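You operate a simulated robot arm through the tools that you are given. There is no shell and no other tool.

The job below is to be done with a simulated robot arm. You get a single attempt, and the scene is never put back.

TASK
Wet the teal cloth, wring it out and lay it on the tray.
Fine: sink tap on, wet it in the stream, tap shut; wring it in the sink.

The check looks at the end state, three seconds after you hand in, the way a careful person would. Anything else that was tipped, shoved, dropped, spilled or broken makes it a failure. Flat cloth is picked up by pressing the open fingertips on it (5 to 10 N) and closing them slowly along it; thin cloth reads only 2 to 8 mm in the jaws.

THE ROBOT
A 7-joint arm with a two-finger parallel gripper, fixed in place. Base frame: the origin is at the foot of the arm, x ahead of it, y to its left, z up; the work surface is at about z = 850. Lengths are in mm, angles in rad, forces in N, time in s.
With the tool pointing down near the work surface it reaches from about 480 to 920 mm from the base axis. Its first joint turns from -2.007 to 2.007 rad. Payload 3.91 kg.
The tool frame sits at the grasp point between the pads (the TCP): z along the fingers, y along the line on which they close. The tips reach 30 mm beyond it. The gripper opens to 110 mm. The fingers are 20 mm wide and 10 mm thick; the gripper's body (48 by 112 mm) begins 55 mm behind the TCP.
Orientation is told as [roll, pitch, yaw] about the base's x, y, z axes, in that order, counted from this pose: with the fingers straight down and closing along the base's y, the tool's x points along the base's -x, its y along +y and its z along -z.

THE INTERFACE
- The arm moves only by the tool send_rows. Its argument "moves" is a list of rows, each a list of 7 numbers: the shift along the tool's x, y, z in mm, then the turn, a rotation vector about the tool's x, y, z in rad, then the finger opening in mm, from 0 to 110. In form: [[dx, dy, dz, rx, ry, rz, hand], ...]. A call has 1 to 20 rows; each row is the pose to reach, as a shift and turn from the pose commanded when the call began, along the tool's axes at that moment. Rows are played at 5 a second. More than 50 mm and 0.15 rad between two rows, or a gripper value outside its range, and nothing of the call is played. A pose out of reach is approached as far as the arm can. The call stops where the force on the tool passes 40 N (or 10 N more than at its start, if that is more) or the arm is blocked; 0.2 s more then pass. Each finger travels about 153 mm/s and halts on what it meets, pressing with about 43 N; the grip force reading is that of the motor and also rises with nothing between the fingers. The clock runs only during rows and for 0.2 s after the last one: add rows that repeat a pose to give the fingers time. The reply holds the time, the measured pose of the TCP, the force on the tool along the base axes, the opening and the grip force, in the units named above and with some noise, with the torque about the TCP (base axes, N m) and any sound that the robot's microphone picked up.
- Cameras (640 x 400 px; columns grow to the right, rows downward): "scene" is fixed at [402.6, -507.7, 1586.1]; the picture's right is [0.67, -0.74, 0.00], its down [-0.57, -0.51, -0.64] and it looks along [0.48, 0.43, -0.77] (base axes); focal length 335 px, centre (320, 200). "wrist" rides on the gripper at [72, 17, -103] in the tool frame; the picture's right is [-0.23, 0.97, 0.00], its down [-0.76, -0.18, -0.62] and it looks along [-0.61, -0.14, 0.78] (tool axes); focal length 222 px, centre (320, 200). There is no depth. A picture from a camera that has moved, and an enlarged one, comes with that camera's place and axes in the base frame and with its lens. The place of the scene camera against the robot may be out by one fixed shift of up to 18 mm in any direction.
- grab_frame(camera): a new picture of that camera. The clock stands still meanwhile.
- slide_trunk(by): slides the trunk up (or, below 0, down) by that many mm; the arm rides with it, the base frame stays. It gives what a move gives, with no picture.
- close_up(camera, box): a new picture of the part [left, top, right, bottom] of that camera's present view, enlarged. The clock stands still meanwhile.
- close_job(): hands the job in; it is judged then, once.

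Nothing tells you positions but the pictures and the camera data. Unless the task says otherwise, let go and move clear before handing in.

The tools are called by a JSON object that holds its "fn" and its "kwargs". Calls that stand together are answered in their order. send_rows: Moves the arm, as the interface text tells. Its arguments: {"type":"object","properties":{"moves":{"type":"array","items":{"type":"array","items":{"type":"number"}}}},"required":["moves"]} The other tools are called the same way: slide_trunk (by) slides the trunk up or down; grab_frame (camera) takes a picture; close_up (camera, box) takes an enlarged picture of a part of a camera's view; close_job () hands the job in.

At the start:

```text
clock: 0.0
tcp_pos: [534.3, -149.5, 1260.8]
tool_rot: [0.0, 0.0, -0.001]
ft_force: [-0.3, -0.2, 1.2]
moment: [0.0, 0.01, 0.03]
opening: 110.0
grasp_force: 0.1
trunk travel left (down, up): [-700.0, 290.0]
```

scene: 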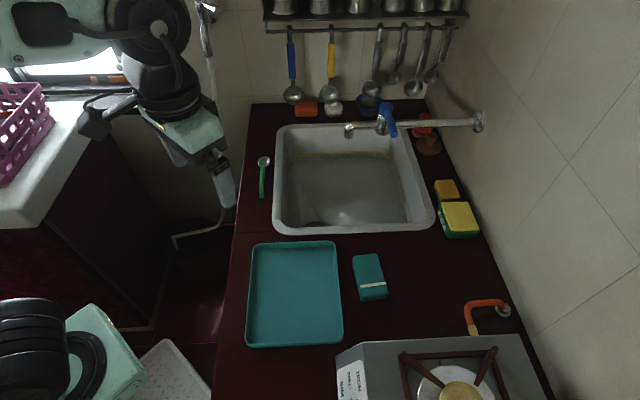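
wrist: 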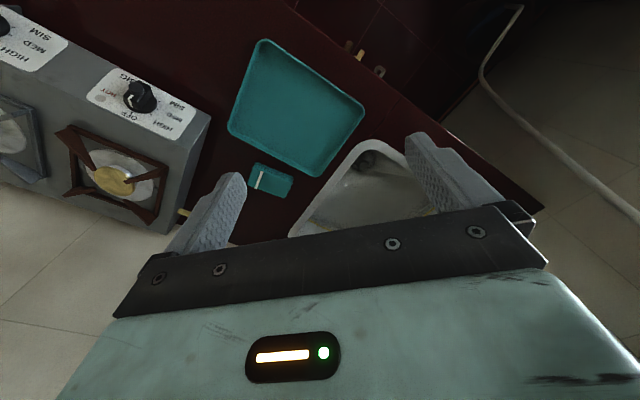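

I see a counter with a sink (tap at its far/right edge with a blue lever), a teal tray, and a small folded teal cloth with a white stripe to the right of the tray. I'll first take closer looks at the cloth, the tap and the sink.

{"fn": "close_up", "kwargs": {"camera": "scene", "box": [320, 80, 500, 192]}}

{"fn": "close_up", "kwargs": {"camera": "scene", "box": [230, 220, 430, 345]}}

{"fn": "close_up", "kwargs": {"camera": "scene", "box": [240, 100, 500, 262]}}

{"fn": "close_up", "kwargs": {"camera": "wrist", "box": [200, 20, 400, 245]}}

```text
3.56 times, centred on (410, 136) of scene
camera zoom: at [402.6, -507.7, 1586.1], right [0.67, -0.74, 0.0], down [-0.57, -0.51, -0.64], along [0.48, 0.43, -0.77], focal length 1190 px, centre (0, 428)
```

zoom: 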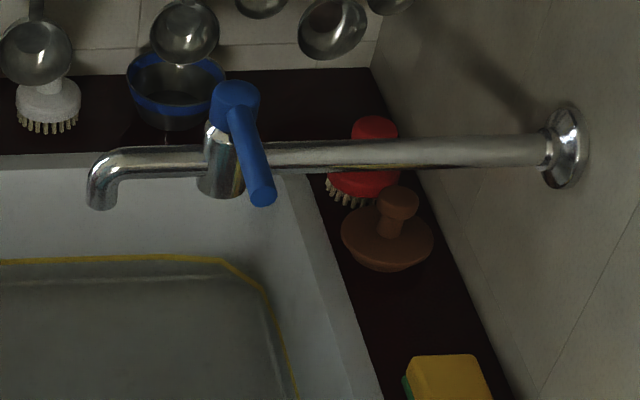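

```text
3.20 times, centred on (330, 282) of scene
camera zoom: at [402.6, -507.7, 1586.1], right [0.67, -0.74, 0.0], down [-0.57, -0.51, -0.64], along [0.48, 0.43, -0.77], focal length 1071 px, centre (288, -64)
```

zoom: 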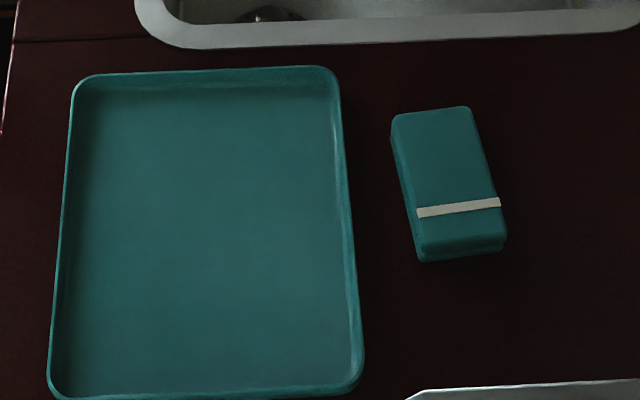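

```text
2.46 times, centred on (370, 181) of scene
camera zoom: at [402.6, -507.7, 1586.1], right [0.67, -0.74, 0.0], down [-0.57, -0.51, -0.64], along [0.48, 0.43, -0.77], focal length 824 px, centre (197, 247)
```

zoom: 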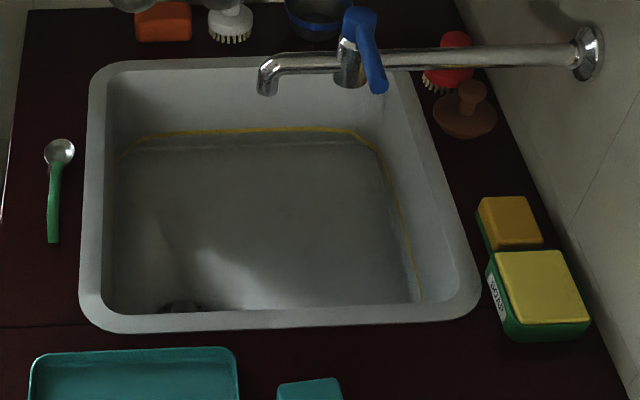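

```text
1.78 times, centred on (300, 132) of wrist
camera zoom: at [463.5, -132.0, 1365.7], right [0.23, 0.97, 0.0], down [0.76, -0.18, 0.62], along [0.61, -0.14, -0.78], focal length 395 px, centre (356, 320)
```

zoom: 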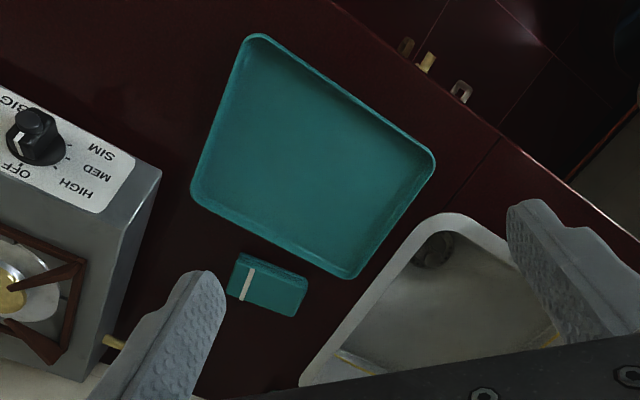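

The cloth lies folded near (756, -336); the tap's pipe comes from the right wall at about z = 1058, with the blue lever near (1033, -165) and the spout end near (960, -95). I'll move forward and tilt the gripper to study the tap with the wrist camera before touching anything.

{"fn": "send_rows", "kwargs": {"moves": [[-36, 5, 0, 0, -0.08, 0, 110], [-72, 10, 0, 0, -0.16, 0, 110], [-108, 15, 0, 0, -0.24, 0, 110], [-144, 20, 0, 0, -0.32, 0, 110], [-180, 25, 0, 0, -0.4, 0, 110], [-216, 30, 0, 0, -0.5, 0, 110], [-216, 30, 0, 0, -0.5, 0, 110]]}}

{"fn": "grab_frame", "kwargs": {"camera": "wrist"}}

{"fn": "grab_frame", "kwargs": {"camera": "scene"}}

```text
clock: 1.6
tcp_pos: [751.4, -118.3, 1261.4]
tool_rot: [-0.001, -0.502, -0.001]
ft_force: [-0.1, 0.9, -0.4]
moment: [0.01, 0.0, -0.03]
opening: 109.9
grasp_force: 0.1
trunk travel left (down, up): [-700.0, 290.0]
```

```text
taken
camera wrist: at [639.2, -101.6, 1318.5], right [0.2, 0.97, 0.11], down [0.37, -0.18, 0.91], along [0.91, -0.14, -0.39], focal length 222 px, centre (320, 200)
```

wrist: 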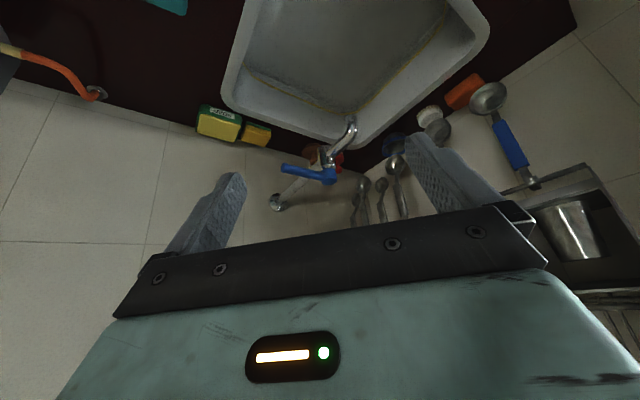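

```text
taken
```

scene: 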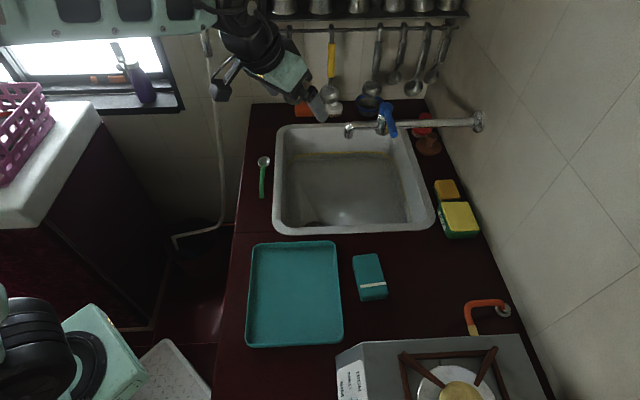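

The tap is in view of the wrist camera: blue lever, spout over the sink. I'll enlarge it to understand the lever and triangulate.

{"fn": "close_up", "kwargs": {"camera": "wrist", "box": [256, 105, 376, 225]}}

{"fn": "close_up", "kwargs": {"camera": "scene", "box": [335, 92, 425, 148]}}

```text
3.33 times, centred on (316, 165) of wrist
camera zoom: at [639.2, -101.6, 1318.5], right [0.2, 0.97, 0.11], down [0.37, -0.18, 0.91], along [0.91, -0.14, -0.39], focal length 740 px, centre (333, 317)
```

zoom: 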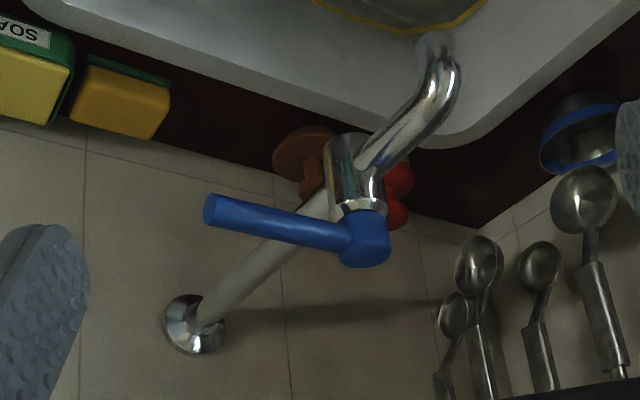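

```text
7.11 times, centred on (380, 120) of scene
camera zoom: at [402.6, -507.7, 1586.1], right [0.67, -0.74, 0.0], down [-0.57, -0.51, -0.64], along [0.48, 0.43, -0.77], focal length 2381 px, centre (-107, 769)
```

zoom: 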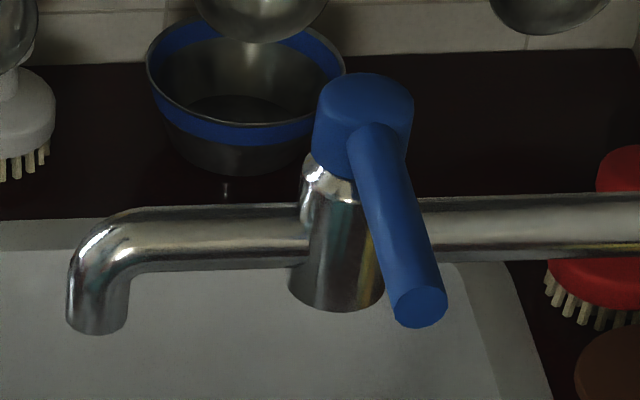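

The lever is a blue rod about 110 mm long on a vertical hub, square to the pipe (shut, I assume), with its tip near (980, -215, 1093). I'll yaw the gripper so it faces along the lever toward the hub, and get a closer view.

{"fn": "send_rows", "kwargs": {"moves": [[-9.6, -35.3, 16.9, -0.061, 0, -0.111, 110], [-19.1, -70.7, 33.7, -0.122, 0, -0.222, 110], [-28.7, -106, 50.6, -0.183, 0, -0.333, 110], [-38.3, -141.3, 67.4, -0.244, 0, -0.444, 110], [-47.8, -176.7, 84.3, -0.305, 0, -0.555, 110], [-57.4, -212, 101.1, -0.366, 0, -0.666, 110], [-57.4, -212, 101.1, -0.366, 0, -0.666, 110]]}}

{"fn": "grab_frame", "kwargs": {"camera": "wrist"}}

{"fn": "grab_frame", "kwargs": {"camera": "scene"}}

```text
clock: 3.2
tcp_pos: [847.2, -330.8, 1200.1]
tool_rot: [0.002, -0.501, 0.762]
ft_force: [0.1, 0.3, 0.2]
moment: [0.02, 0.0, 0.01]
opening: 110.3
grasp_force: 0.1
trunk travel left (down, up): [-700.0, 290.0]
```

```text
taken
camera wrist: at [756.3, -396.2, 1257.2], right [-0.53, 0.84, 0.11], down [0.39, 0.13, 0.91], along [0.75, 0.52, -0.4], focal length 222 px, centre (320, 200)
```

wrist: 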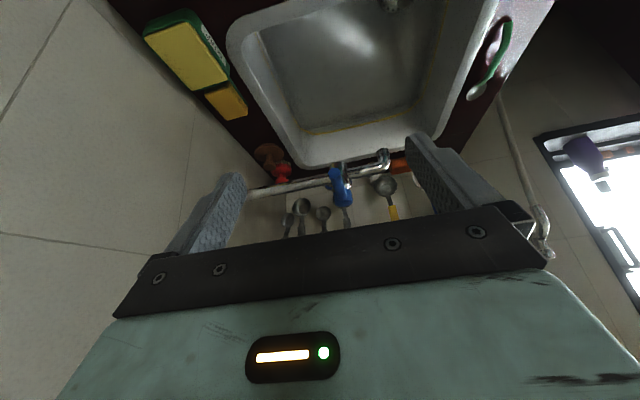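

```text
taken
```

scene: 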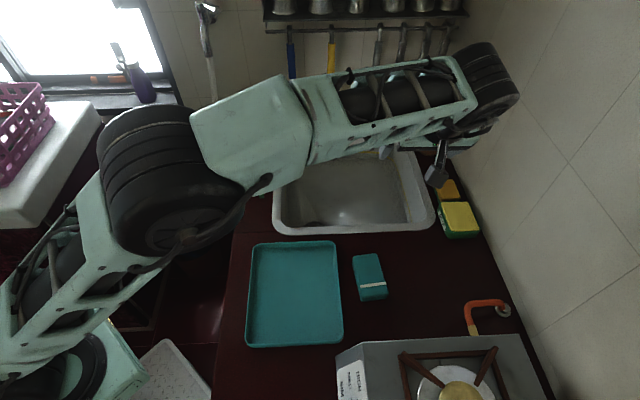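

The tap is ahead of the fingers now. I'll zoom in to triangulate lever and hub from the two wrist views.

{"fn": "close_up", "kwargs": {"camera": "wrist", "box": [240, 130, 420, 242]}}

```text
3.56 times, centred on (330, 186) of wrist
camera zoom: at [756.3, -396.2, 1257.2], right [-0.53, 0.84, 0.11], down [0.39, 0.13, 0.91], along [0.75, 0.52, -0.4], focal length 790 px, centre (284, 250)
```

zoom: 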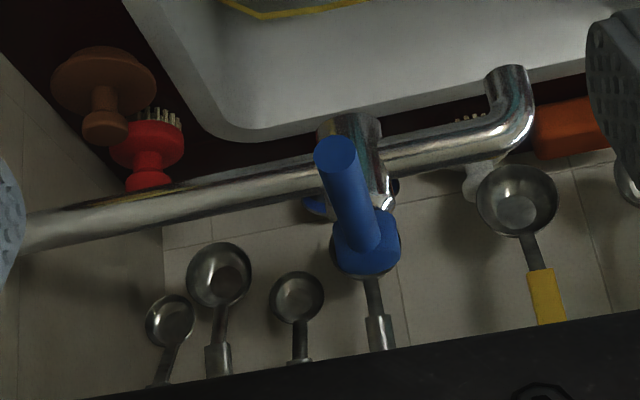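

Triangulation gives: lever tip (972, -213, 1100), hub (1050, -137), spout mouth (983, -75, 1013), scene camera shifted by about (+5, +14, +10). Next I go above the lever's end with the fingers straddling it.

{"fn": "send_rows", "kwargs": {"moves": [[-31, 0, 25.6, 0, 0, 0, 90], [-62, 0, 51.2, 0, 0, 0, 75], [-93, 0, 76.8, 0, 0, 0, 60], [-124.6, -1, 102.4, 0, 0, 0, 60], [-124.6, -1, 102.4, 0, 0, 0, 60]]}}

{"fn": "grab_frame", "kwargs": {"camera": "wrist"}}

```text
clock: 4.4
tcp_pos: [957.1, -220.2, 1166.8]
tool_rot: [0.002, -0.499, 0.759]
ft_force: [0.2, -0.4, 0.3]
moment: [-0.02, 0.0, 0.01]
opening: 60.0
grasp_force: 0.0
out of reach, approached as far as the arm can: row 4, 5
trunk travel left (down, up): [-700.0, 290.0]
```

```text
taken
camera wrist: at [865.1, -285.6, 1224.3], right [-0.53, 0.84, 0.11], down [0.39, 0.13, 0.91], along [0.75, 0.52, -0.4], focal length 222 px, centre (320, 200)
```

wrist: 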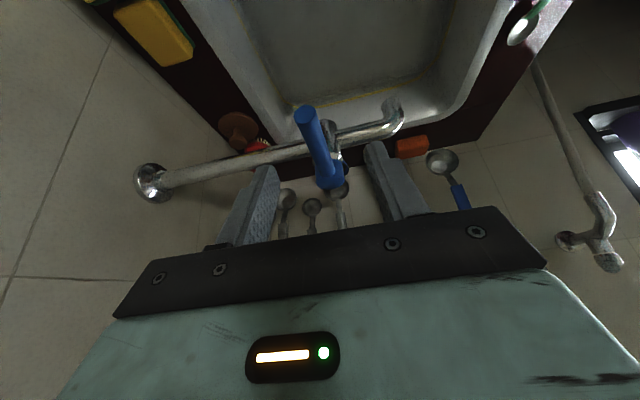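

The tilt of 0.5 rad runs out of reach by a few mm, so I'll tilt the tool further forward (about 1 rad), which brings the wrist back closer to the robot, and line up just before the lever tip.

{"fn": "send_rows", "kwargs": {"moves": [[20, -2, 0, 0, -0.1, 0, 60], [34, -5, 1, 0, -0.2, 0, 60], [34, -5, 3, 0, -0.3, 0, 60], [34, -5, 3, 0, -0.4, 0, 60], [34, -5, 3, 0, -0.5, 0, 60], [34, -5, 3, 0, -0.5, 0, 60]]}}

{"fn": "grab_frame", "kwargs": {"camera": "wrist"}}

{"fn": "grab_frame", "kwargs": {"camera": "scene"}}

```text
clock: 5.8
tcp_pos: [940.5, -242.9, 1148.0]
tool_rot: [0.003, -1.002, 0.76]
ft_force: [0.1, -0.2, -0.3]
moment: [-0.01, 0.02, 0.04]
opening: 60.1
grasp_force: 0.0
trunk travel left (down, up): [-700.0, 290.0]
```

```text
taken
camera wrist: at [838.3, -318.4, 1144.5], right [-0.58, 0.79, 0.19], down [0.04, -0.21, 0.98], along [0.81, 0.58, 0.09], focal length 222 px, centre (320, 200)
```

wrist: 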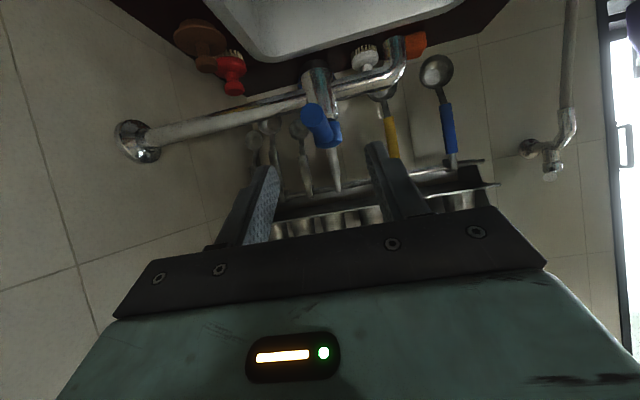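

```text
taken
```

scene: 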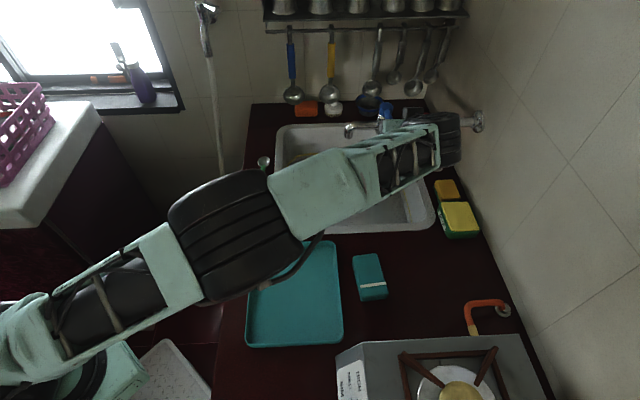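

Aligned: the lever tip is centred between the fingers, 70 mm ahead along the tool axis. I'll advance to straddle it.

{"fn": "send_rows", "kwargs": {"moves": [[0, 0, 20, 0, 0, 0, 60], [0, 0, 40, 0, 0, 0, 60], [0, 0, 55, 0, 0, 0, 60], [0, 0, 70, 0, 0, 0, 60], [0, 0, 70, 0, 0, 0, 60]]}}

{"fn": "close_up", "kwargs": {"camera": "wrist", "box": [200, 80, 440, 230]}}

{"fn": "close_up", "kwargs": {"camera": "scene", "box": [330, 85, 490, 185]}}

```text
clock: 7.0
tcp_pos: [984.0, -202.8, 1109.1]
tool_rot: [0.003, -1.0, 0.759]
ft_force: [-0.4, -0.5, 0.0]
moment: [-0.03, 0.01, -0.01]
opening: 60.2
grasp_force: 0.1
trunk travel left (down, up): [-700.0, 290.0]
```

```text
2.67 times, centred on (320, 155) of wrist
camera zoom: at [881.6, -277.7, 1106.5], right [-0.58, 0.79, 0.19], down [0.04, -0.21, 0.98], along [0.81, 0.58, 0.09], focal length 592 px, centre (320, 320)
```

zoom: 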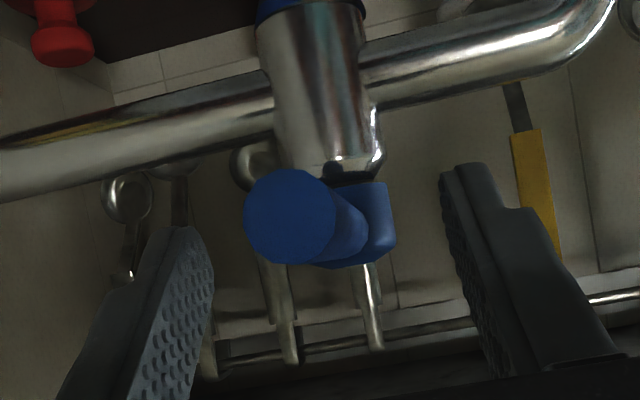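

```text
4.00 times, centred on (410, 135) of scene
camera zoom: at [402.6, -507.7, 1586.1], right [0.67, -0.74, 0.0], down [-0.57, -0.51, -0.64], along [0.48, 0.43, -0.77], focal length 1339 px, centre (-40, 460)
```

zoom: 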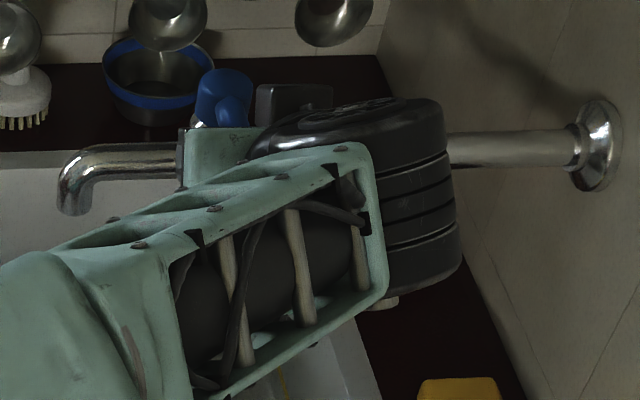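

The fingers straddle the lever near its end. I'll gently push it toward the spout side in small steps, watching the force, to find out which way it turns.

{"fn": "send_rows", "kwargs": {"moves": [[0, 10, 0, 0, 0, 0, 60], [0, 18, 0, 0, 0, 0, 60], [0, 22, 0, 0, 0, 0, 60], [0, 25, 0, 0, 0, 0, 60], [0, 28, 0, 0, 0, 0, 60], [0, 28, 0, 0, 0, 0, 60]]}}

{"fn": "close_up", "kwargs": {"camera": "wrist", "box": [200, 80, 440, 230]}}

```text
clock: 8.4
tcp_pos: [964.2, -182.8, 1110.5]
tool_rot: [0.0, -1.0, 0.759]
ft_force: [0.3, -0.5, -0.5]
moment: [0.0, -0.04, -0.05]
opening: 60.2
grasp_force: 0.8
trunk travel left (down, up): [-700.0, 290.0]
```

```text
2.67 times, centred on (320, 155) of wrist
camera zoom: at [862.3, -257.1, 1106.3], right [-0.58, 0.79, 0.19], down [0.04, -0.21, 0.98], along [0.81, 0.58, 0.09], focal length 592 px, centre (320, 320)
```

zoom: 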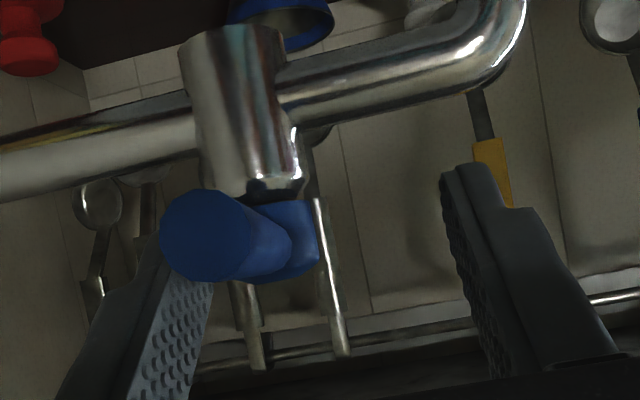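

Still no contact force; the left finger is right beside the lever. I'll keep going in small steps.

{"fn": "send_rows", "kwargs": {"moves": [[0, 3, 0, 0, 0, 0, 60], [0, 6, 0, 0, 0, 0, 60], [0, 9, 0, 0, 0, 0, 60], [0, 12, 0, 0, 0, 0, 60], [0, 15, 0, 0, 0, 0, 60]]}}

{"fn": "close_up", "kwargs": {"camera": "wrist", "box": [200, 80, 440, 230]}}

```text
clock: 9.6
tcp_pos: [954.1, -172.3, 1110.5]
tool_rot: [0.003, -1.001, 0.759]
ft_force: [0.3, -0.7, -0.7]
moment: [-0.04, -0.01, -0.03]
opening: 60.3
grasp_force: 0.3
trunk travel left (down, up): [-700.0, 290.0]
```

```text
2.67 times, centred on (320, 155) of wrist
camera zoom: at [851.5, -246.5, 1106.3], right [-0.58, 0.79, 0.19], down [0.04, -0.21, 0.98], along [0.81, 0.58, 0.09], focal length 592 px, centre (320, 320)
```

zoom: 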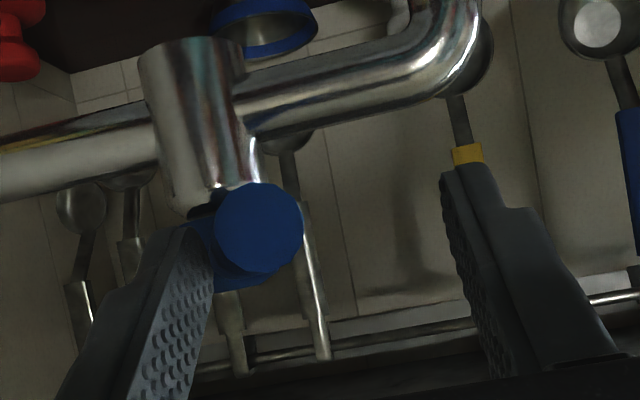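

The lever turns freely toward the spout (about 18° so far), no water sound yet. I'll follow its arc around the hub with the gripper turning along.

{"fn": "send_rows", "kwargs": {"moves": [[-2.5, 9.2, 3.8, 0.084, 0, 0.054, 60], [-5.4, 18.0, 8.4, 0.168, 0, 0.108, 60], [-8.8, 26.1, 13.7, 0.252, 0, 0.162, 60], [-12.6, 33.6, 19.6, 0.337, 0, 0.216, 60], [-16.8, 40.3, 26.2, 0.421, 0, 0.27, 60], [-21.3, 46.2, 33.2, 0.505, 0, 0.324, 60], [-21.3, 46.2, 33.2, 0.505, 0, 0.324, 60]]}}

{"fn": "grab_frame", "kwargs": {"camera": "wrist"}}

{"fn": "grab_frame", "kwargs": {"camera": "scene"}}

```text
clock: 11.2
tcp_pos: [950.1, -112.4, 1110.5]
tool_rot: [0.001, -1.001, 0.159]
ft_force: [-1.0, 0.8, 0.5]
moment: [-0.01, 0.0, -0.03]
opening: 59.9
grasp_force: 0.1
trunk travel left (down, up): [-700.0, 290.0]
```

```text
taken
camera wrist: at [823.6, -114.5, 1106.8], right [-0.03, 0.98, 0.19], down [-0.08, -0.19, 0.98], along [1.0, 0.02, 0.09], focal length 222 px, centre (320, 200)
```

wrist: 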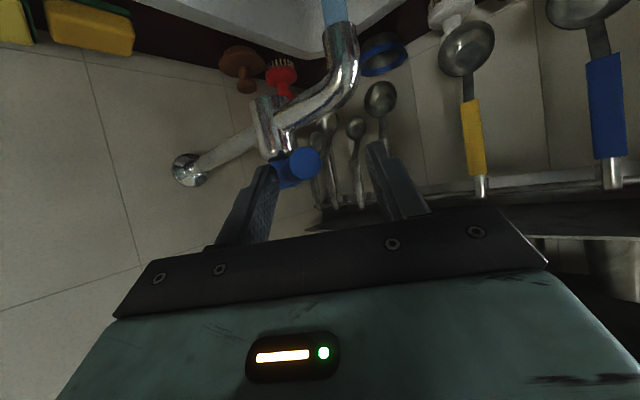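

```text
taken
```

scene: 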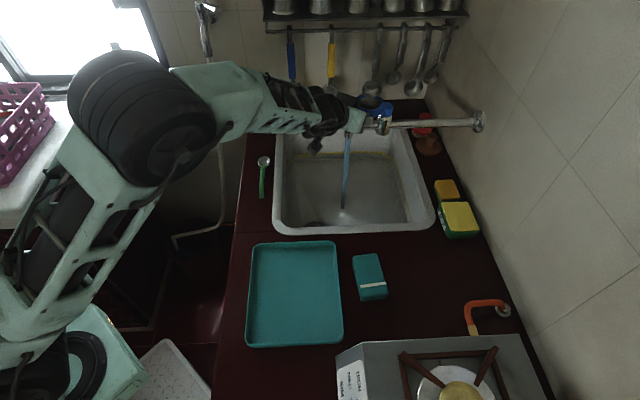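

Water is now running from the spout into the sink. Let me look closely at the stream and lever state before withdrawing.

{"fn": "close_up", "kwargs": {"camera": "scene", "box": [270, 90, 450, 240]}}

{"fn": "close_up", "kwargs": {"camera": "wrist", "box": [200, 0, 440, 220]}}

```text
2.67 times, centred on (360, 165) of scene
camera zoom: at [402.6, -507.7, 1586.1], right [0.67, -0.74, 0.0], down [-0.57, -0.51, -0.64], along [0.48, 0.43, -0.77], focal length 893 px, centre (213, 293)
```

zoom: 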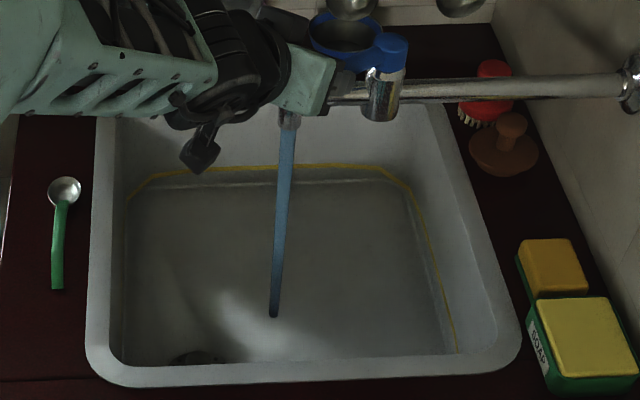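

```text
1.82 times, centred on (320, 110) of wrist
camera zoom: at [823.6, -114.5, 1106.8], right [-0.03, 0.98, 0.19], down [-0.08, -0.19, 0.98], along [1.0, 0.02, 0.09], focal length 404 px, centre (320, 364)
```

zoom: 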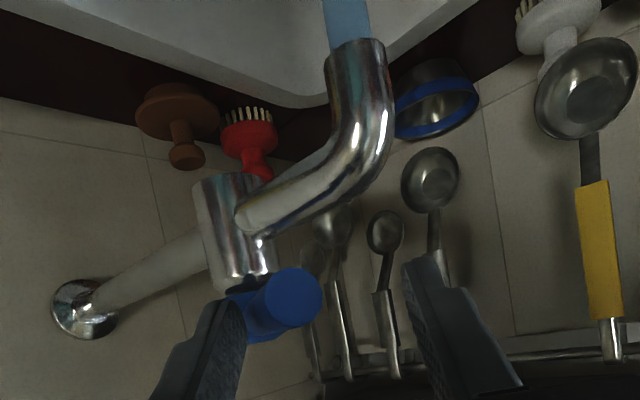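

Strong stream at about (983, -78), lever well open. I'll ease the fingers off the lever, back out, and bring the tool back to pointing down near the cloth.

{"fn": "send_rows", "kwargs": {"moves": [[0, -4, 0, 0, 0, 0, 60], [0, -4, -20, 0, 0, 0, 60], [0, -4, -40, 0, 0, 0, 60], [0, -4, -60, 0, 0, 0, 60], [0, -4, -80, 0, 0, 0, 60], [9, -14, -94, 0, 0.12, 0, 70], [18, -24, -108, 0, 0.24, 0, 80], [27, -34, -122, 0, 0.36, 0, 90], [36, -44, -136, 0, 0.48, 0, 100], [45, -54, -150, 0, 0.6, 0, 110], [54, -64, -164, 0, 0.72, 0, 110], [63, -74, -178, 0, 0.86, 0, 110], [72.6, -83.7, -193, 0, 1.0, 0, 110], [72.6, -83.7, -193, 0, 1.0, 0, 110]]}}

{"fn": "grab_frame", "kwargs": {"camera": "scene"}}

{"fn": "grab_frame", "kwargs": {"camera": "wrist"}}

```text
clock: 14.2
tcp_pos: [765.8, -224.9, 1153.7]
tool_rot: [0.0, 0.002, 0.159]
ft_force: [0.0, -0.4, 0.0]
moment: [0.0, 0.0, 0.0]
opening: 109.9
grasp_force: 0.1
trunk travel left (down, up): [-700.0, 290.0]
```

```text
taken
```

scene: 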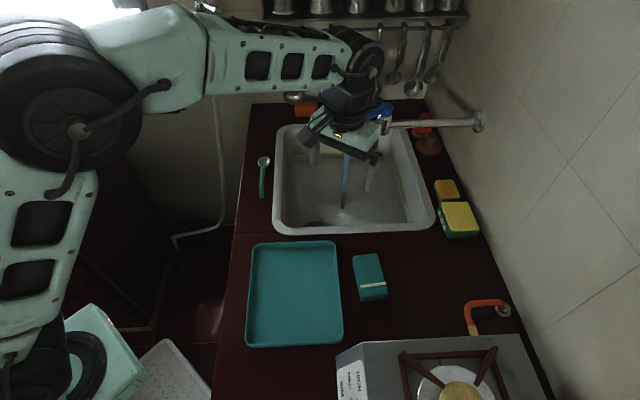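

```text
taken
camera wrist: at [691.9, -220.7, 1258.6], right [0.07, 1.0, 0.0], down [0.78, -0.05, 0.62], along [0.62, -0.04, -0.78], focal length 222 px, centre (320, 200)
```

wrist: 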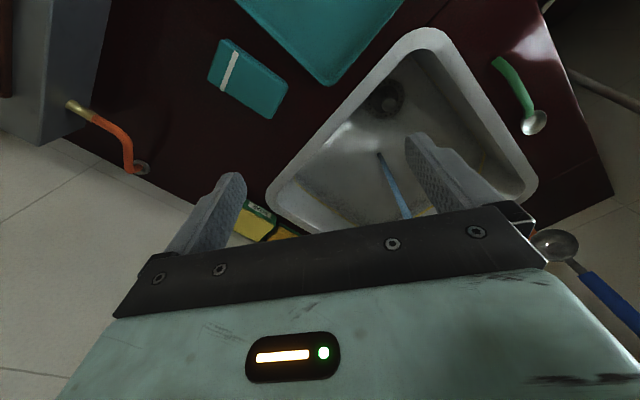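

Water keeps running and drains. Now I'll go over the cloth with the gripper turned to close across its short side.

{"fn": "send_rows", "kwargs": {"moves": [[5.7, -18.5, 17, 0, 0, -0.117, 110], [11.3, -37, 34, 0, 0, -0.234, 110], [17, -55.5, 51, 0, 0, -0.35, 110], [22.7, -74, 68, 0, 0, -0.467, 110], [28.3, -92.5, 86, 0, 0, -0.584, 110], [34, -111, 104, 0, 0, -0.7, 110], [34, -111, 104, 0, 0, -0.7, 110]]}}

{"fn": "grab_frame", "kwargs": {"camera": "wrist"}}

{"fn": "grab_frame", "kwargs": {"camera": "scene"}}

```text
clock: 15.8
tcp_pos: [748.8, -340.8, 1048.6]
tool_rot: [0.001, 0.001, 0.862]
ft_force: [-0.3, 0.3, -0.6]
moment: [0.0, -0.02, -0.04]
opening: 109.9
grasp_force: 0.0
trunk travel left (down, up): [-700.0, 290.0]
```

```text
taken
camera wrist: at [689.4, -385.3, 1154.1], right [-0.59, 0.81, 0.0], down [0.63, 0.46, 0.62], along [0.5, 0.37, -0.78], focal length 222 px, centre (320, 200)
```

wrist: 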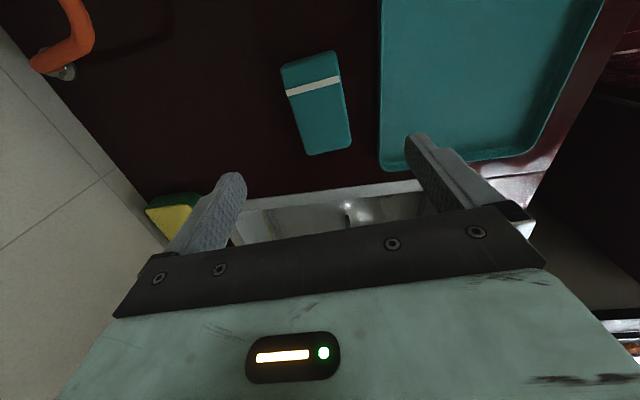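

```text
taken
```

scene: 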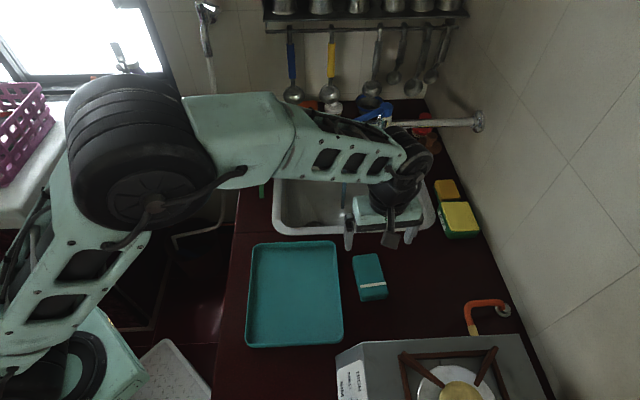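

{"fn": "close_up", "kwargs": {"camera": "wrist", "box": [240, 30, 400, 180]}}

{"fn": "close_up", "kwargs": {"camera": "scene", "box": [335, 240, 405, 310]}}

```text
2.67 times, centred on (320, 105) of wrist
camera zoom: at [689.4, -385.3, 1154.1], right [-0.59, 0.81, 0.0], down [0.63, 0.46, 0.62], along [0.5, 0.37, -0.78], focal length 592 px, centre (320, 453)
```

zoom: 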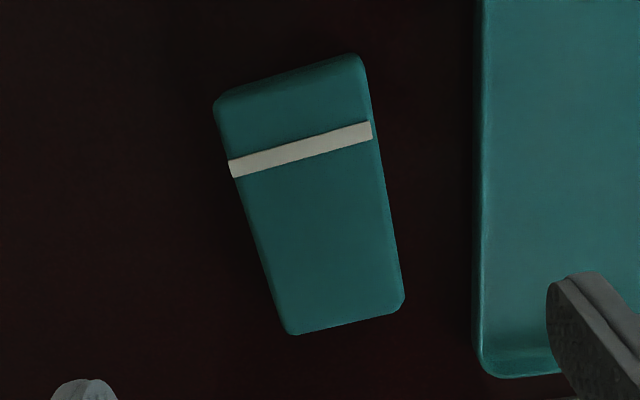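

```text
5.71 times, centred on (370, 275) of scene
camera zoom: at [402.6, -507.7, 1586.1], right [0.67, -0.74, 0.0], down [-0.57, -0.51, -0.64], along [0.48, 0.43, -0.77], focal length 1913 px, centre (34, -229)
```

zoom: 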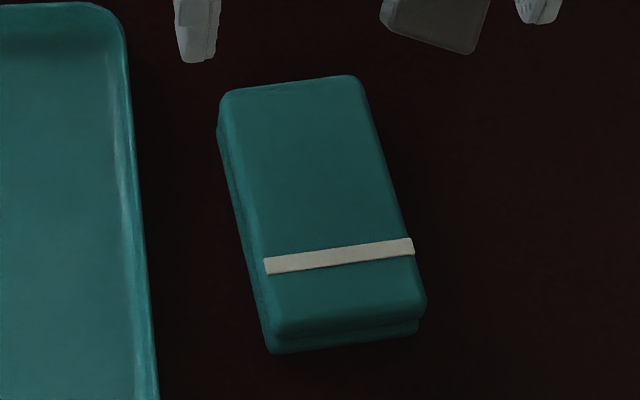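

The cloth is a folded two-layer pad, about 61 x 109 mm and 16–20 mm thick, centred at (757, -335), long axis at 50°. I'll descend with the fingers straddling its short side, stopping just above the counter.

{"fn": "send_rows", "kwargs": {"moves": [[-5, -1, 40, 0, 0, 0, 110], [-9.8, -2.2, 80, 0, 0, -0.011, 110], [-9.8, -2.2, 115, 0, 0, -0.011, 110], [-9.8, -2.2, 140, 0, 0, -0.011, 110], [-9.8, -2.2, 155, 0, 0, -0.011, 110], [-9.8, -2.2, 155, 0, 0, -0.011, 110]]}}

{"fn": "grab_frame", "kwargs": {"camera": "wrist"}}

{"fn": "close_up", "kwargs": {"camera": "scene", "box": [310, 190, 450, 310]}}

```text
clock: 17.2
tcp_pos: [755.7, -334.5, 894.4]
tool_rot: [0.0, 0.001, 0.87]
ft_force: [1.2, -0.6, 0.3]
moment: [-0.04, 0.01, 0.0]
opening: 109.9
grasp_force: 0.1
trunk travel left (down, up): [-700.0, 290.0]
```

```text
taken
camera wrist: at [697.2, -379.4, 998.9], right [-0.6, 0.8, 0.0], down [0.63, 0.47, 0.62], along [0.5, 0.37, -0.78], focal length 222 px, centre (320, 200)
```

wrist: 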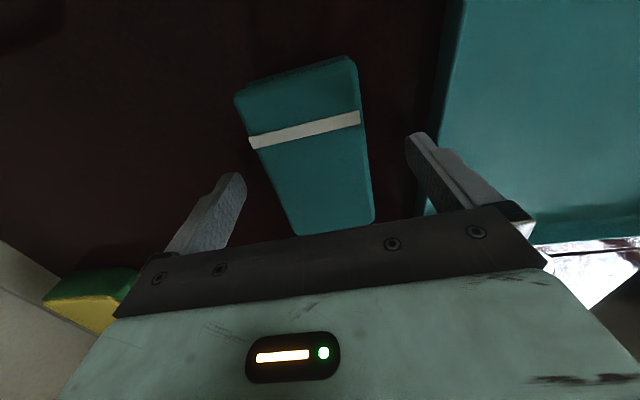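

```text
3.33 times, centred on (380, 250) of scene
camera zoom: at [402.6, -507.7, 1586.1], right [0.67, -0.74, 0.0], down [-0.57, -0.51, -0.64], along [0.48, 0.43, -0.77], focal length 1116 px, centre (120, 33)
```

zoom: 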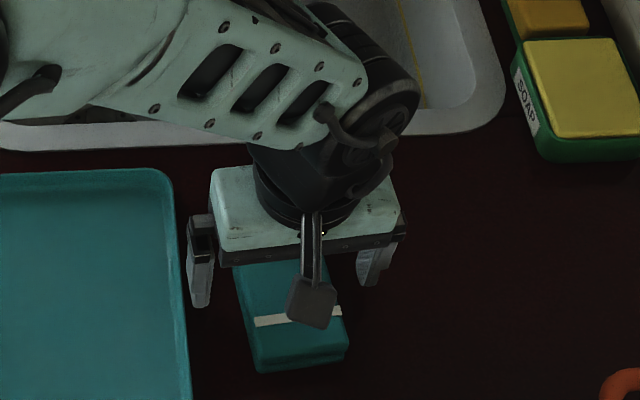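

The finger on the tray side is close to the tray rim, so I'll narrow the opening to 88 before the final descent, then close slowly on the cloth.

{"fn": "send_rows", "kwargs": {"moves": [[0, 0, 0, 0, 0, 0, 95], [0, 0, 0, 0, 0, 0, 86], [0, 0, 5, 0, 0, 0, 86], [0, 0, 11, 0, 0, 0, 86], [0, 0, 11, 0, 0, 0, 86]]}}

{"fn": "close_up", "kwargs": {"camera": "scene", "box": [310, 190, 450, 310]}}

```text
clock: 18.4
tcp_pos: [755.9, -335.4, 882.9]
tool_rot: [0.002, -0.001, 0.87]
ft_force: [0.0, 0.1, -0.3]
moment: [0.03, -0.02, -0.03]
opening: 85.9
grasp_force: 0.1
trunk travel left (down, up): [-700.0, 290.0]
```

```text
3.33 times, centred on (380, 250) of scene
camera zoom: at [402.6, -507.7, 1586.1], right [0.67, -0.74, 0.0], down [-0.57, -0.51, -0.64], along [0.48, 0.43, -0.77], focal length 1116 px, centre (120, 33)
```

zoom: 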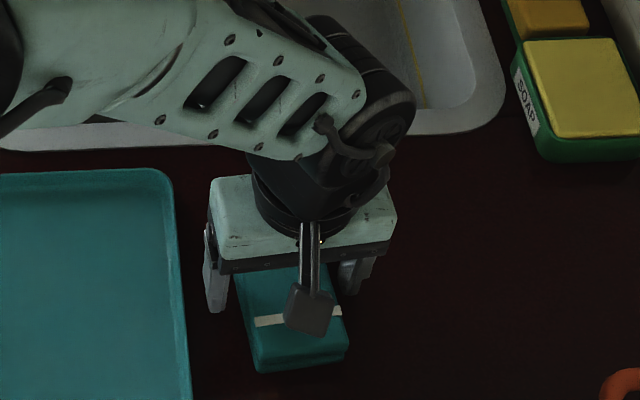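

Good clearance to the tray. Now closing slowly along the cloth's sides.

{"fn": "send_rows", "kwargs": {"moves": [[0, 0, 0, 0, 0, 0, 78], [0, 0, 0, 0, 0, 0, 72], [0, 0, 0, 0, 0, 0, 66], [0, 0, 0, 0, 0, 0, 62], [0, 0, 0, 0, 0, 0, 58], [0, 0, 0, 0, 0, 0, 54], [0, 0, 0, 0, 0, 0, 54]]}}

{"fn": "close_up", "kwargs": {"camera": "scene", "box": [310, 190, 450, 310]}}

{"fn": "grab_frame", "kwargs": {"camera": "wrist"}}

```text
clock: 20.0
tcp_pos: [756.4, -334.3, 883.7]
tool_rot: [0.002, -0.001, 0.871]
ft_force: [0.1, 0.9, 0.3]
moment: [-0.01, -0.07, 0.04]
opening: 64.2
grasp_force: 42.8
trunk travel left (down, up): [-700.0, 290.0]
```

```text
3.33 times, centred on (380, 250) of scene
camera zoom: at [402.6, -507.7, 1586.1], right [0.67, -0.74, 0.0], down [-0.57, -0.51, -0.64], along [0.48, 0.43, -0.77], focal length 1116 px, centre (120, 33)
```

zoom: 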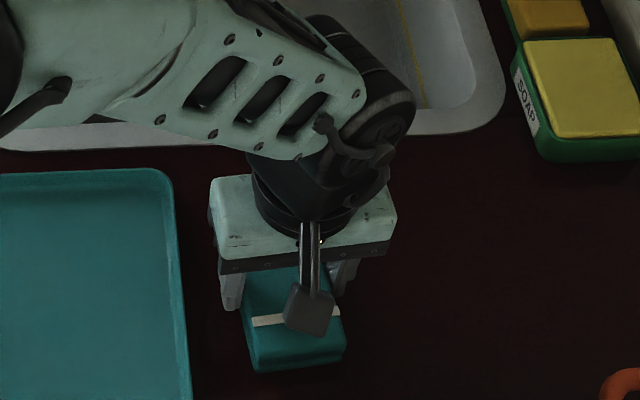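

```text
taken
camera wrist: at [697.7, -379.5, 987.9], right [-0.6, 0.8, 0.0], down [0.63, 0.47, 0.62], along [0.5, 0.37, -0.78], focal length 222 px, centre (320, 200)
```

wrist: 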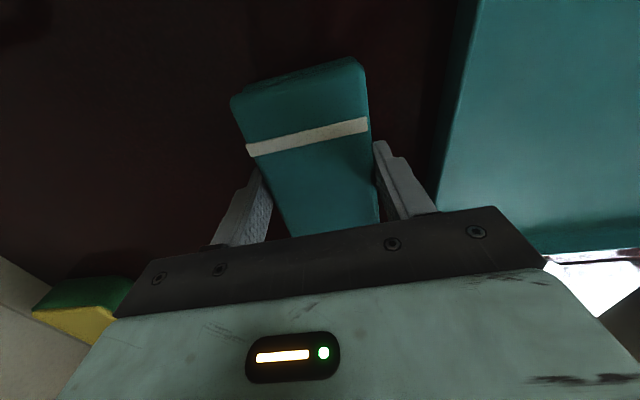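

The cloth is held firmly (64 mm, about 43 N). I'll lift it and check that it comes up whole.

{"fn": "send_rows", "kwargs": {"moves": [[0, 0, -10, 0, 0, 0, 54], [0, 0, -30, 0, 0, 0, 54], [0, 0, -60, 0, 0, 0, 54], [0, 0, -100, 0, 0, 0, 54], [0, 0, -140, 0, 0, 0, 54], [0, 0, -140, 0, 0, 0, 54]]}}

{"fn": "grab_frame", "kwargs": {"camera": "wrist"}}

{"fn": "grab_frame", "kwargs": {"camera": "scene"}}

{"fn": "close_up", "kwargs": {"camera": "scene", "box": [330, 150, 470, 280]}}

```text
clock: 21.4
tcp_pos: [755.9, -334.6, 1023.2]
tool_rot: [0.003, 0.0, 0.871]
ft_force: [-0.2, -0.4, -0.8]
moment: [0.0, 0.02, 0.01]
opening: 64.1
grasp_force: 42.9
trunk travel left (down, up): [-700.0, 290.0]
```

```text
taken
camera wrist: at [698.1, -380.0, 1128.4], right [-0.6, 0.8, 0.0], down [0.63, 0.47, 0.62], along [0.5, 0.37, -0.78], focal length 222 px, centre (320, 200)
```

wrist: 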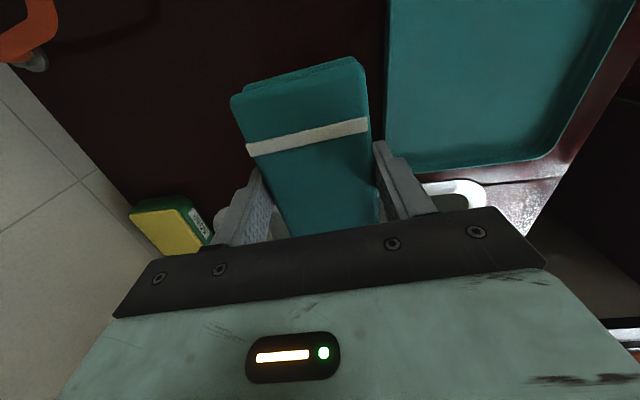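

```text
taken
```

scene: 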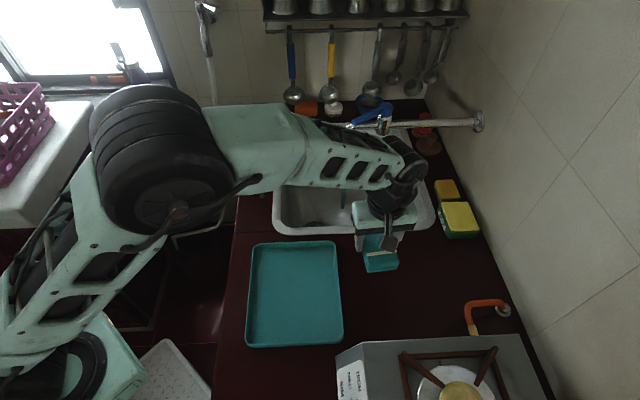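

```text
3.08 times, centred on (400, 215) of scene
camera zoom: at [402.6, -507.7, 1586.1], right [0.67, -0.74, 0.0], down [-0.57, -0.51, -0.64], along [0.48, 0.43, -0.77], focal length 1030 px, centre (74, 154)
```

zoom: 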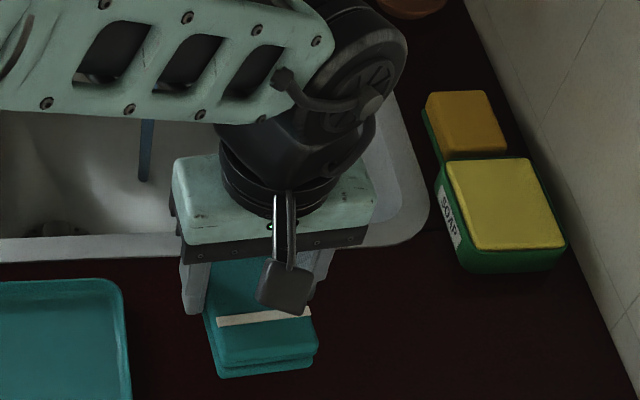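

The cloth came up cleanly as a folded pad. Next I turn the hand to face the tap and carry the cloth over the sink, well below and clear of the lever and spout.

{"fn": "send_rows", "kwargs": {"moves": [[-18.4, 8.3, -4.6, 0, 0, 0.119, 54], [-36.7, 16.6, -9.3, 0, 0, 0.238, 54], [-55.1, 24.8, -13.9, 0, 0, 0.356, 54], [-73.4, 33.1, -18.5, 0, 0, 0.475, 54], [-91.8, 41.4, -23.1, 0, 0, 0.594, 54], [-110.2, 49.7, -27.8, 0, 0, 0.713, 54], [-128.5, 57.9, -32.4, 0, 0, 0.831, 54], [-146.9, 66.2, -37, 0, 0, 0.95, 54], [-146.9, 66.2, -37, 0, 0, 0.95, 54]]}}

{"fn": "grab_frame", "kwargs": {"camera": "scene"}}

```text
clock: 23.4
tcp_pos: [801.0, -181.7, 1060.8]
tool_rot: [0.0, 0.001, -0.081]
ft_force: [-0.5, 0.0, -0.7]
moment: [0.0, -0.01, 0.03]
opening: 64.5
grasp_force: 43.0
trunk travel left (down, up): [-700.0, 290.0]
```

```text
taken
```

scene: 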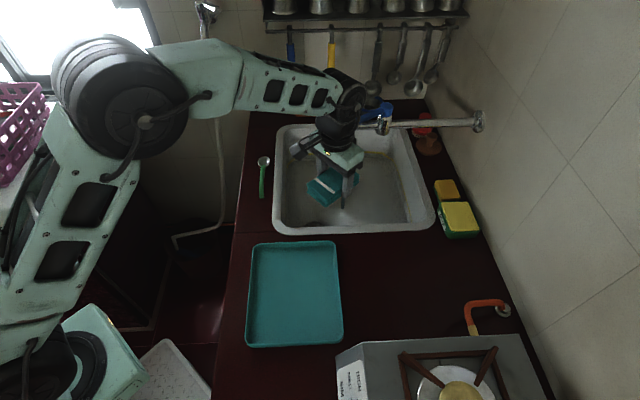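

Now tilting the hand forward as I approach the stream below spout height.

{"fn": "send_rows", "kwargs": {"moves": [[-8.8, 13.7, 12.6, 0, -0.1125, 0, 54], [-17.6, 27.4, 25.2, 0, -0.225, 0, 54], [-26.4, 41.2, 37.8, 0, -0.3375, 0, 54], [-35.2, 54.9, 50.4, 0, -0.45, 0, 54], [-43.9, 68.6, 63, 0, -0.5625, 0, 54], [-52.7, 82.3, 75.6, 0, -0.675, 0, 54], [-61.5, 96, 88.2, 0, -0.7875, 0, 54], [-70.3, 109.8, 100.8, 0, -0.9, 0, 54], [-70.3, 109.8, 100.8, 0, -0.9, 0, 54]]}}

{"fn": "grab_frame", "kwargs": {"camera": "wrist"}}

{"fn": "grab_frame", "kwargs": {"camera": "scene"}}

```text
clock: 25.4
tcp_pos: [879.7, -76.3, 959.4]
tool_rot: [0.002, -0.9, -0.081]
ft_force: [0.2, 0.0, -0.4]
moment: [0.0, 0.02, 0.03]
opening: 64.5
grasp_force: 43.1
trunk travel left (down, up): [-700.0, 290.0]
```

```text
taken
camera wrist: at [756.2, -49.0, 968.6], right [0.22, 0.96, 0.18], down [-0.03, -0.18, 0.98], along [0.98, -0.22, -0.01], focal length 222 px, centre (320, 200)
```

wrist: 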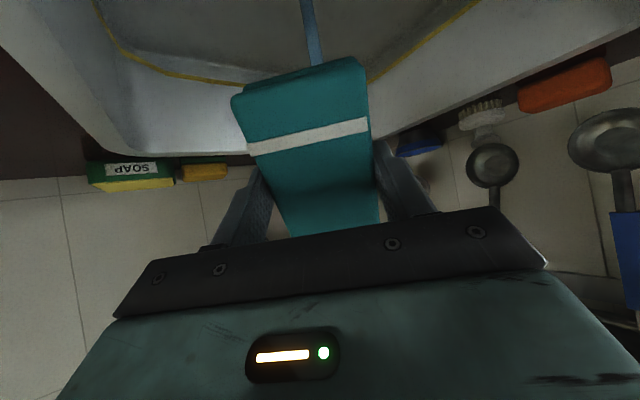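

```text
taken
```

scene: 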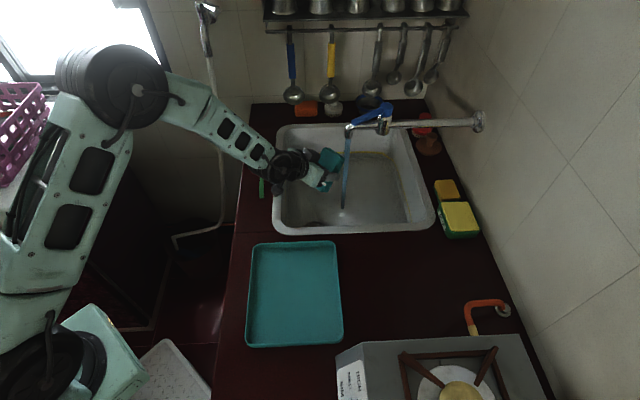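

The stream is just ahead of the cloth. I'll move the cloth into the stream, with its centre at about (983, -78, 925).

{"fn": "send_rows", "kwargs": {"moves": [[-9.3, 1.7, 19.5, 0, 0, 0, 54], [-18.6, 3.4, 39, 0, 0, 0, 54], [-27.9, 5.1, 58.6, 0, 0, 0, 54], [-37.2, 6.8, 78.1, 0, 0, 0, 54], [-37.2, 6.8, 78.1, 0, 0, 0, 54], [-37.2, 6.8, 78.1, 0, 0, 0, 54]]}}

{"fn": "grab_frame", "kwargs": {"camera": "wrist"}}

{"fn": "close_up", "kwargs": {"camera": "scene", "box": [270, 90, 430, 230]}}

```text
clock: 26.8
tcp_pos: [964.2, -74.4, 939.6]
tool_rot: [0.002, -0.898, -0.08]
ft_force: [-1.1, -0.1, -0.5]
moment: [0.01, 0.03, 0.0]
opening: 64.4
grasp_force: 43.6
trunk travel left (down, up): [-700.0, 290.0]
```

```text
taken
camera wrist: at [840.8, -48.9, 949.0], right [0.22, 0.96, 0.18], down [-0.03, -0.18, 0.98], along [0.98, -0.22, -0.01], focal length 222 px, centre (320, 200)
```

wrist: 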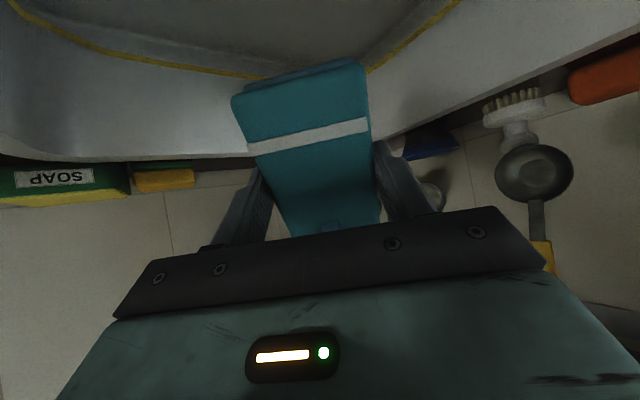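

```text
2.86 times, centred on (350, 160) of scene
camera zoom: at [402.6, -507.7, 1586.1], right [0.67, -0.74, 0.0], down [-0.57, -0.51, -0.64], along [0.48, 0.43, -0.77], focal length 956 px, centre (234, 314)
```

zoom: 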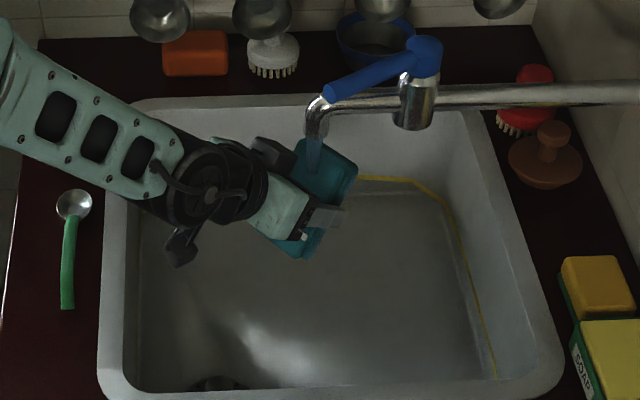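

The stream now lands on the cloth and no longer reaches the sink floor directly. I'll hold it there and shift it slightly back and forth so it soaks thoroughly.

{"fn": "send_rows", "kwargs": {"moves": [[0, 0, 0, 0, 0, 0, 54], [0, 0, 0, 0, 0, 0, 54], [0, 0, 0, 0, 0, 0, 54], [0, 0, 0, 0, 0, 0, 54], [0, 0, 0, 0, 0, 0, 54], [0, 5, 0, 0, 0, 0, 54], [0, 10, 0, 0, 0, 0, 54], [0, 15, 0, 0, 0, 0, 54], [0, 10, 0, 0, 0, 0, 54], [0, 5, 0, 0, 0, 0, 54], [0, 0, 0, 0, 0, 0, 54], [0, -5, 0, 0, 0, 0, 54], [0, -10, 0, 0, 0, 0, 54], [0, -15, 0, 0, 0, 0, 54], [0, -10, 0, 0, 0, 0, 54], [0, -5, 0, 0, 0, 0, 54], [0, 0, 0, 0, 0, 0, 54], [0, 0, 0, 0, 0, 0, 54], [0, 0, 0, 0, 0, 0, 54], [0, 0, 0, 0, 0, 0, 54]]}}

{"fn": "grab_frame", "kwargs": {"camera": "wrist"}}

{"fn": "close_up", "kwargs": {"camera": "scene", "box": [270, 90, 430, 230]}}

```text
clock: 31.0
tcp_pos: [963.5, -76.9, 940.1]
tool_rot: [0.001, -0.897, -0.079]
ft_force: [-0.6, -0.4, -0.7]
moment: [0.02, 0.01, -0.01]
opening: 64.2
grasp_force: 43.3
trunk travel left (down, up): [-700.0, 290.0]
```

```text
taken
camera wrist: at [840.8, -49.1, 949.1], right [0.22, 0.96, 0.18], down [-0.03, -0.18, 0.98], along [0.98, -0.22, -0.01], focal length 222 px, centre (320, 200)
```

wrist: 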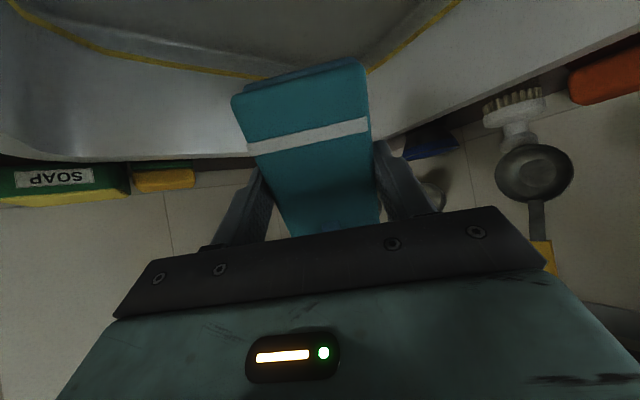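

```text
2.86 times, centred on (350, 160) of scene
camera zoom: at [402.6, -507.7, 1586.1], right [0.67, -0.74, 0.0], down [-0.57, -0.51, -0.64], along [0.48, 0.43, -0.77], focal length 956 px, centre (234, 314)
```

zoom: 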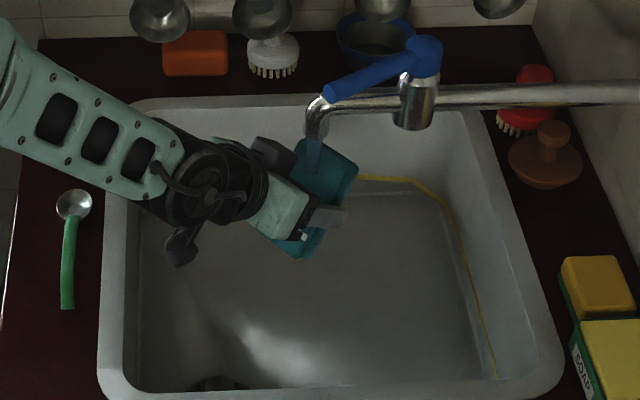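

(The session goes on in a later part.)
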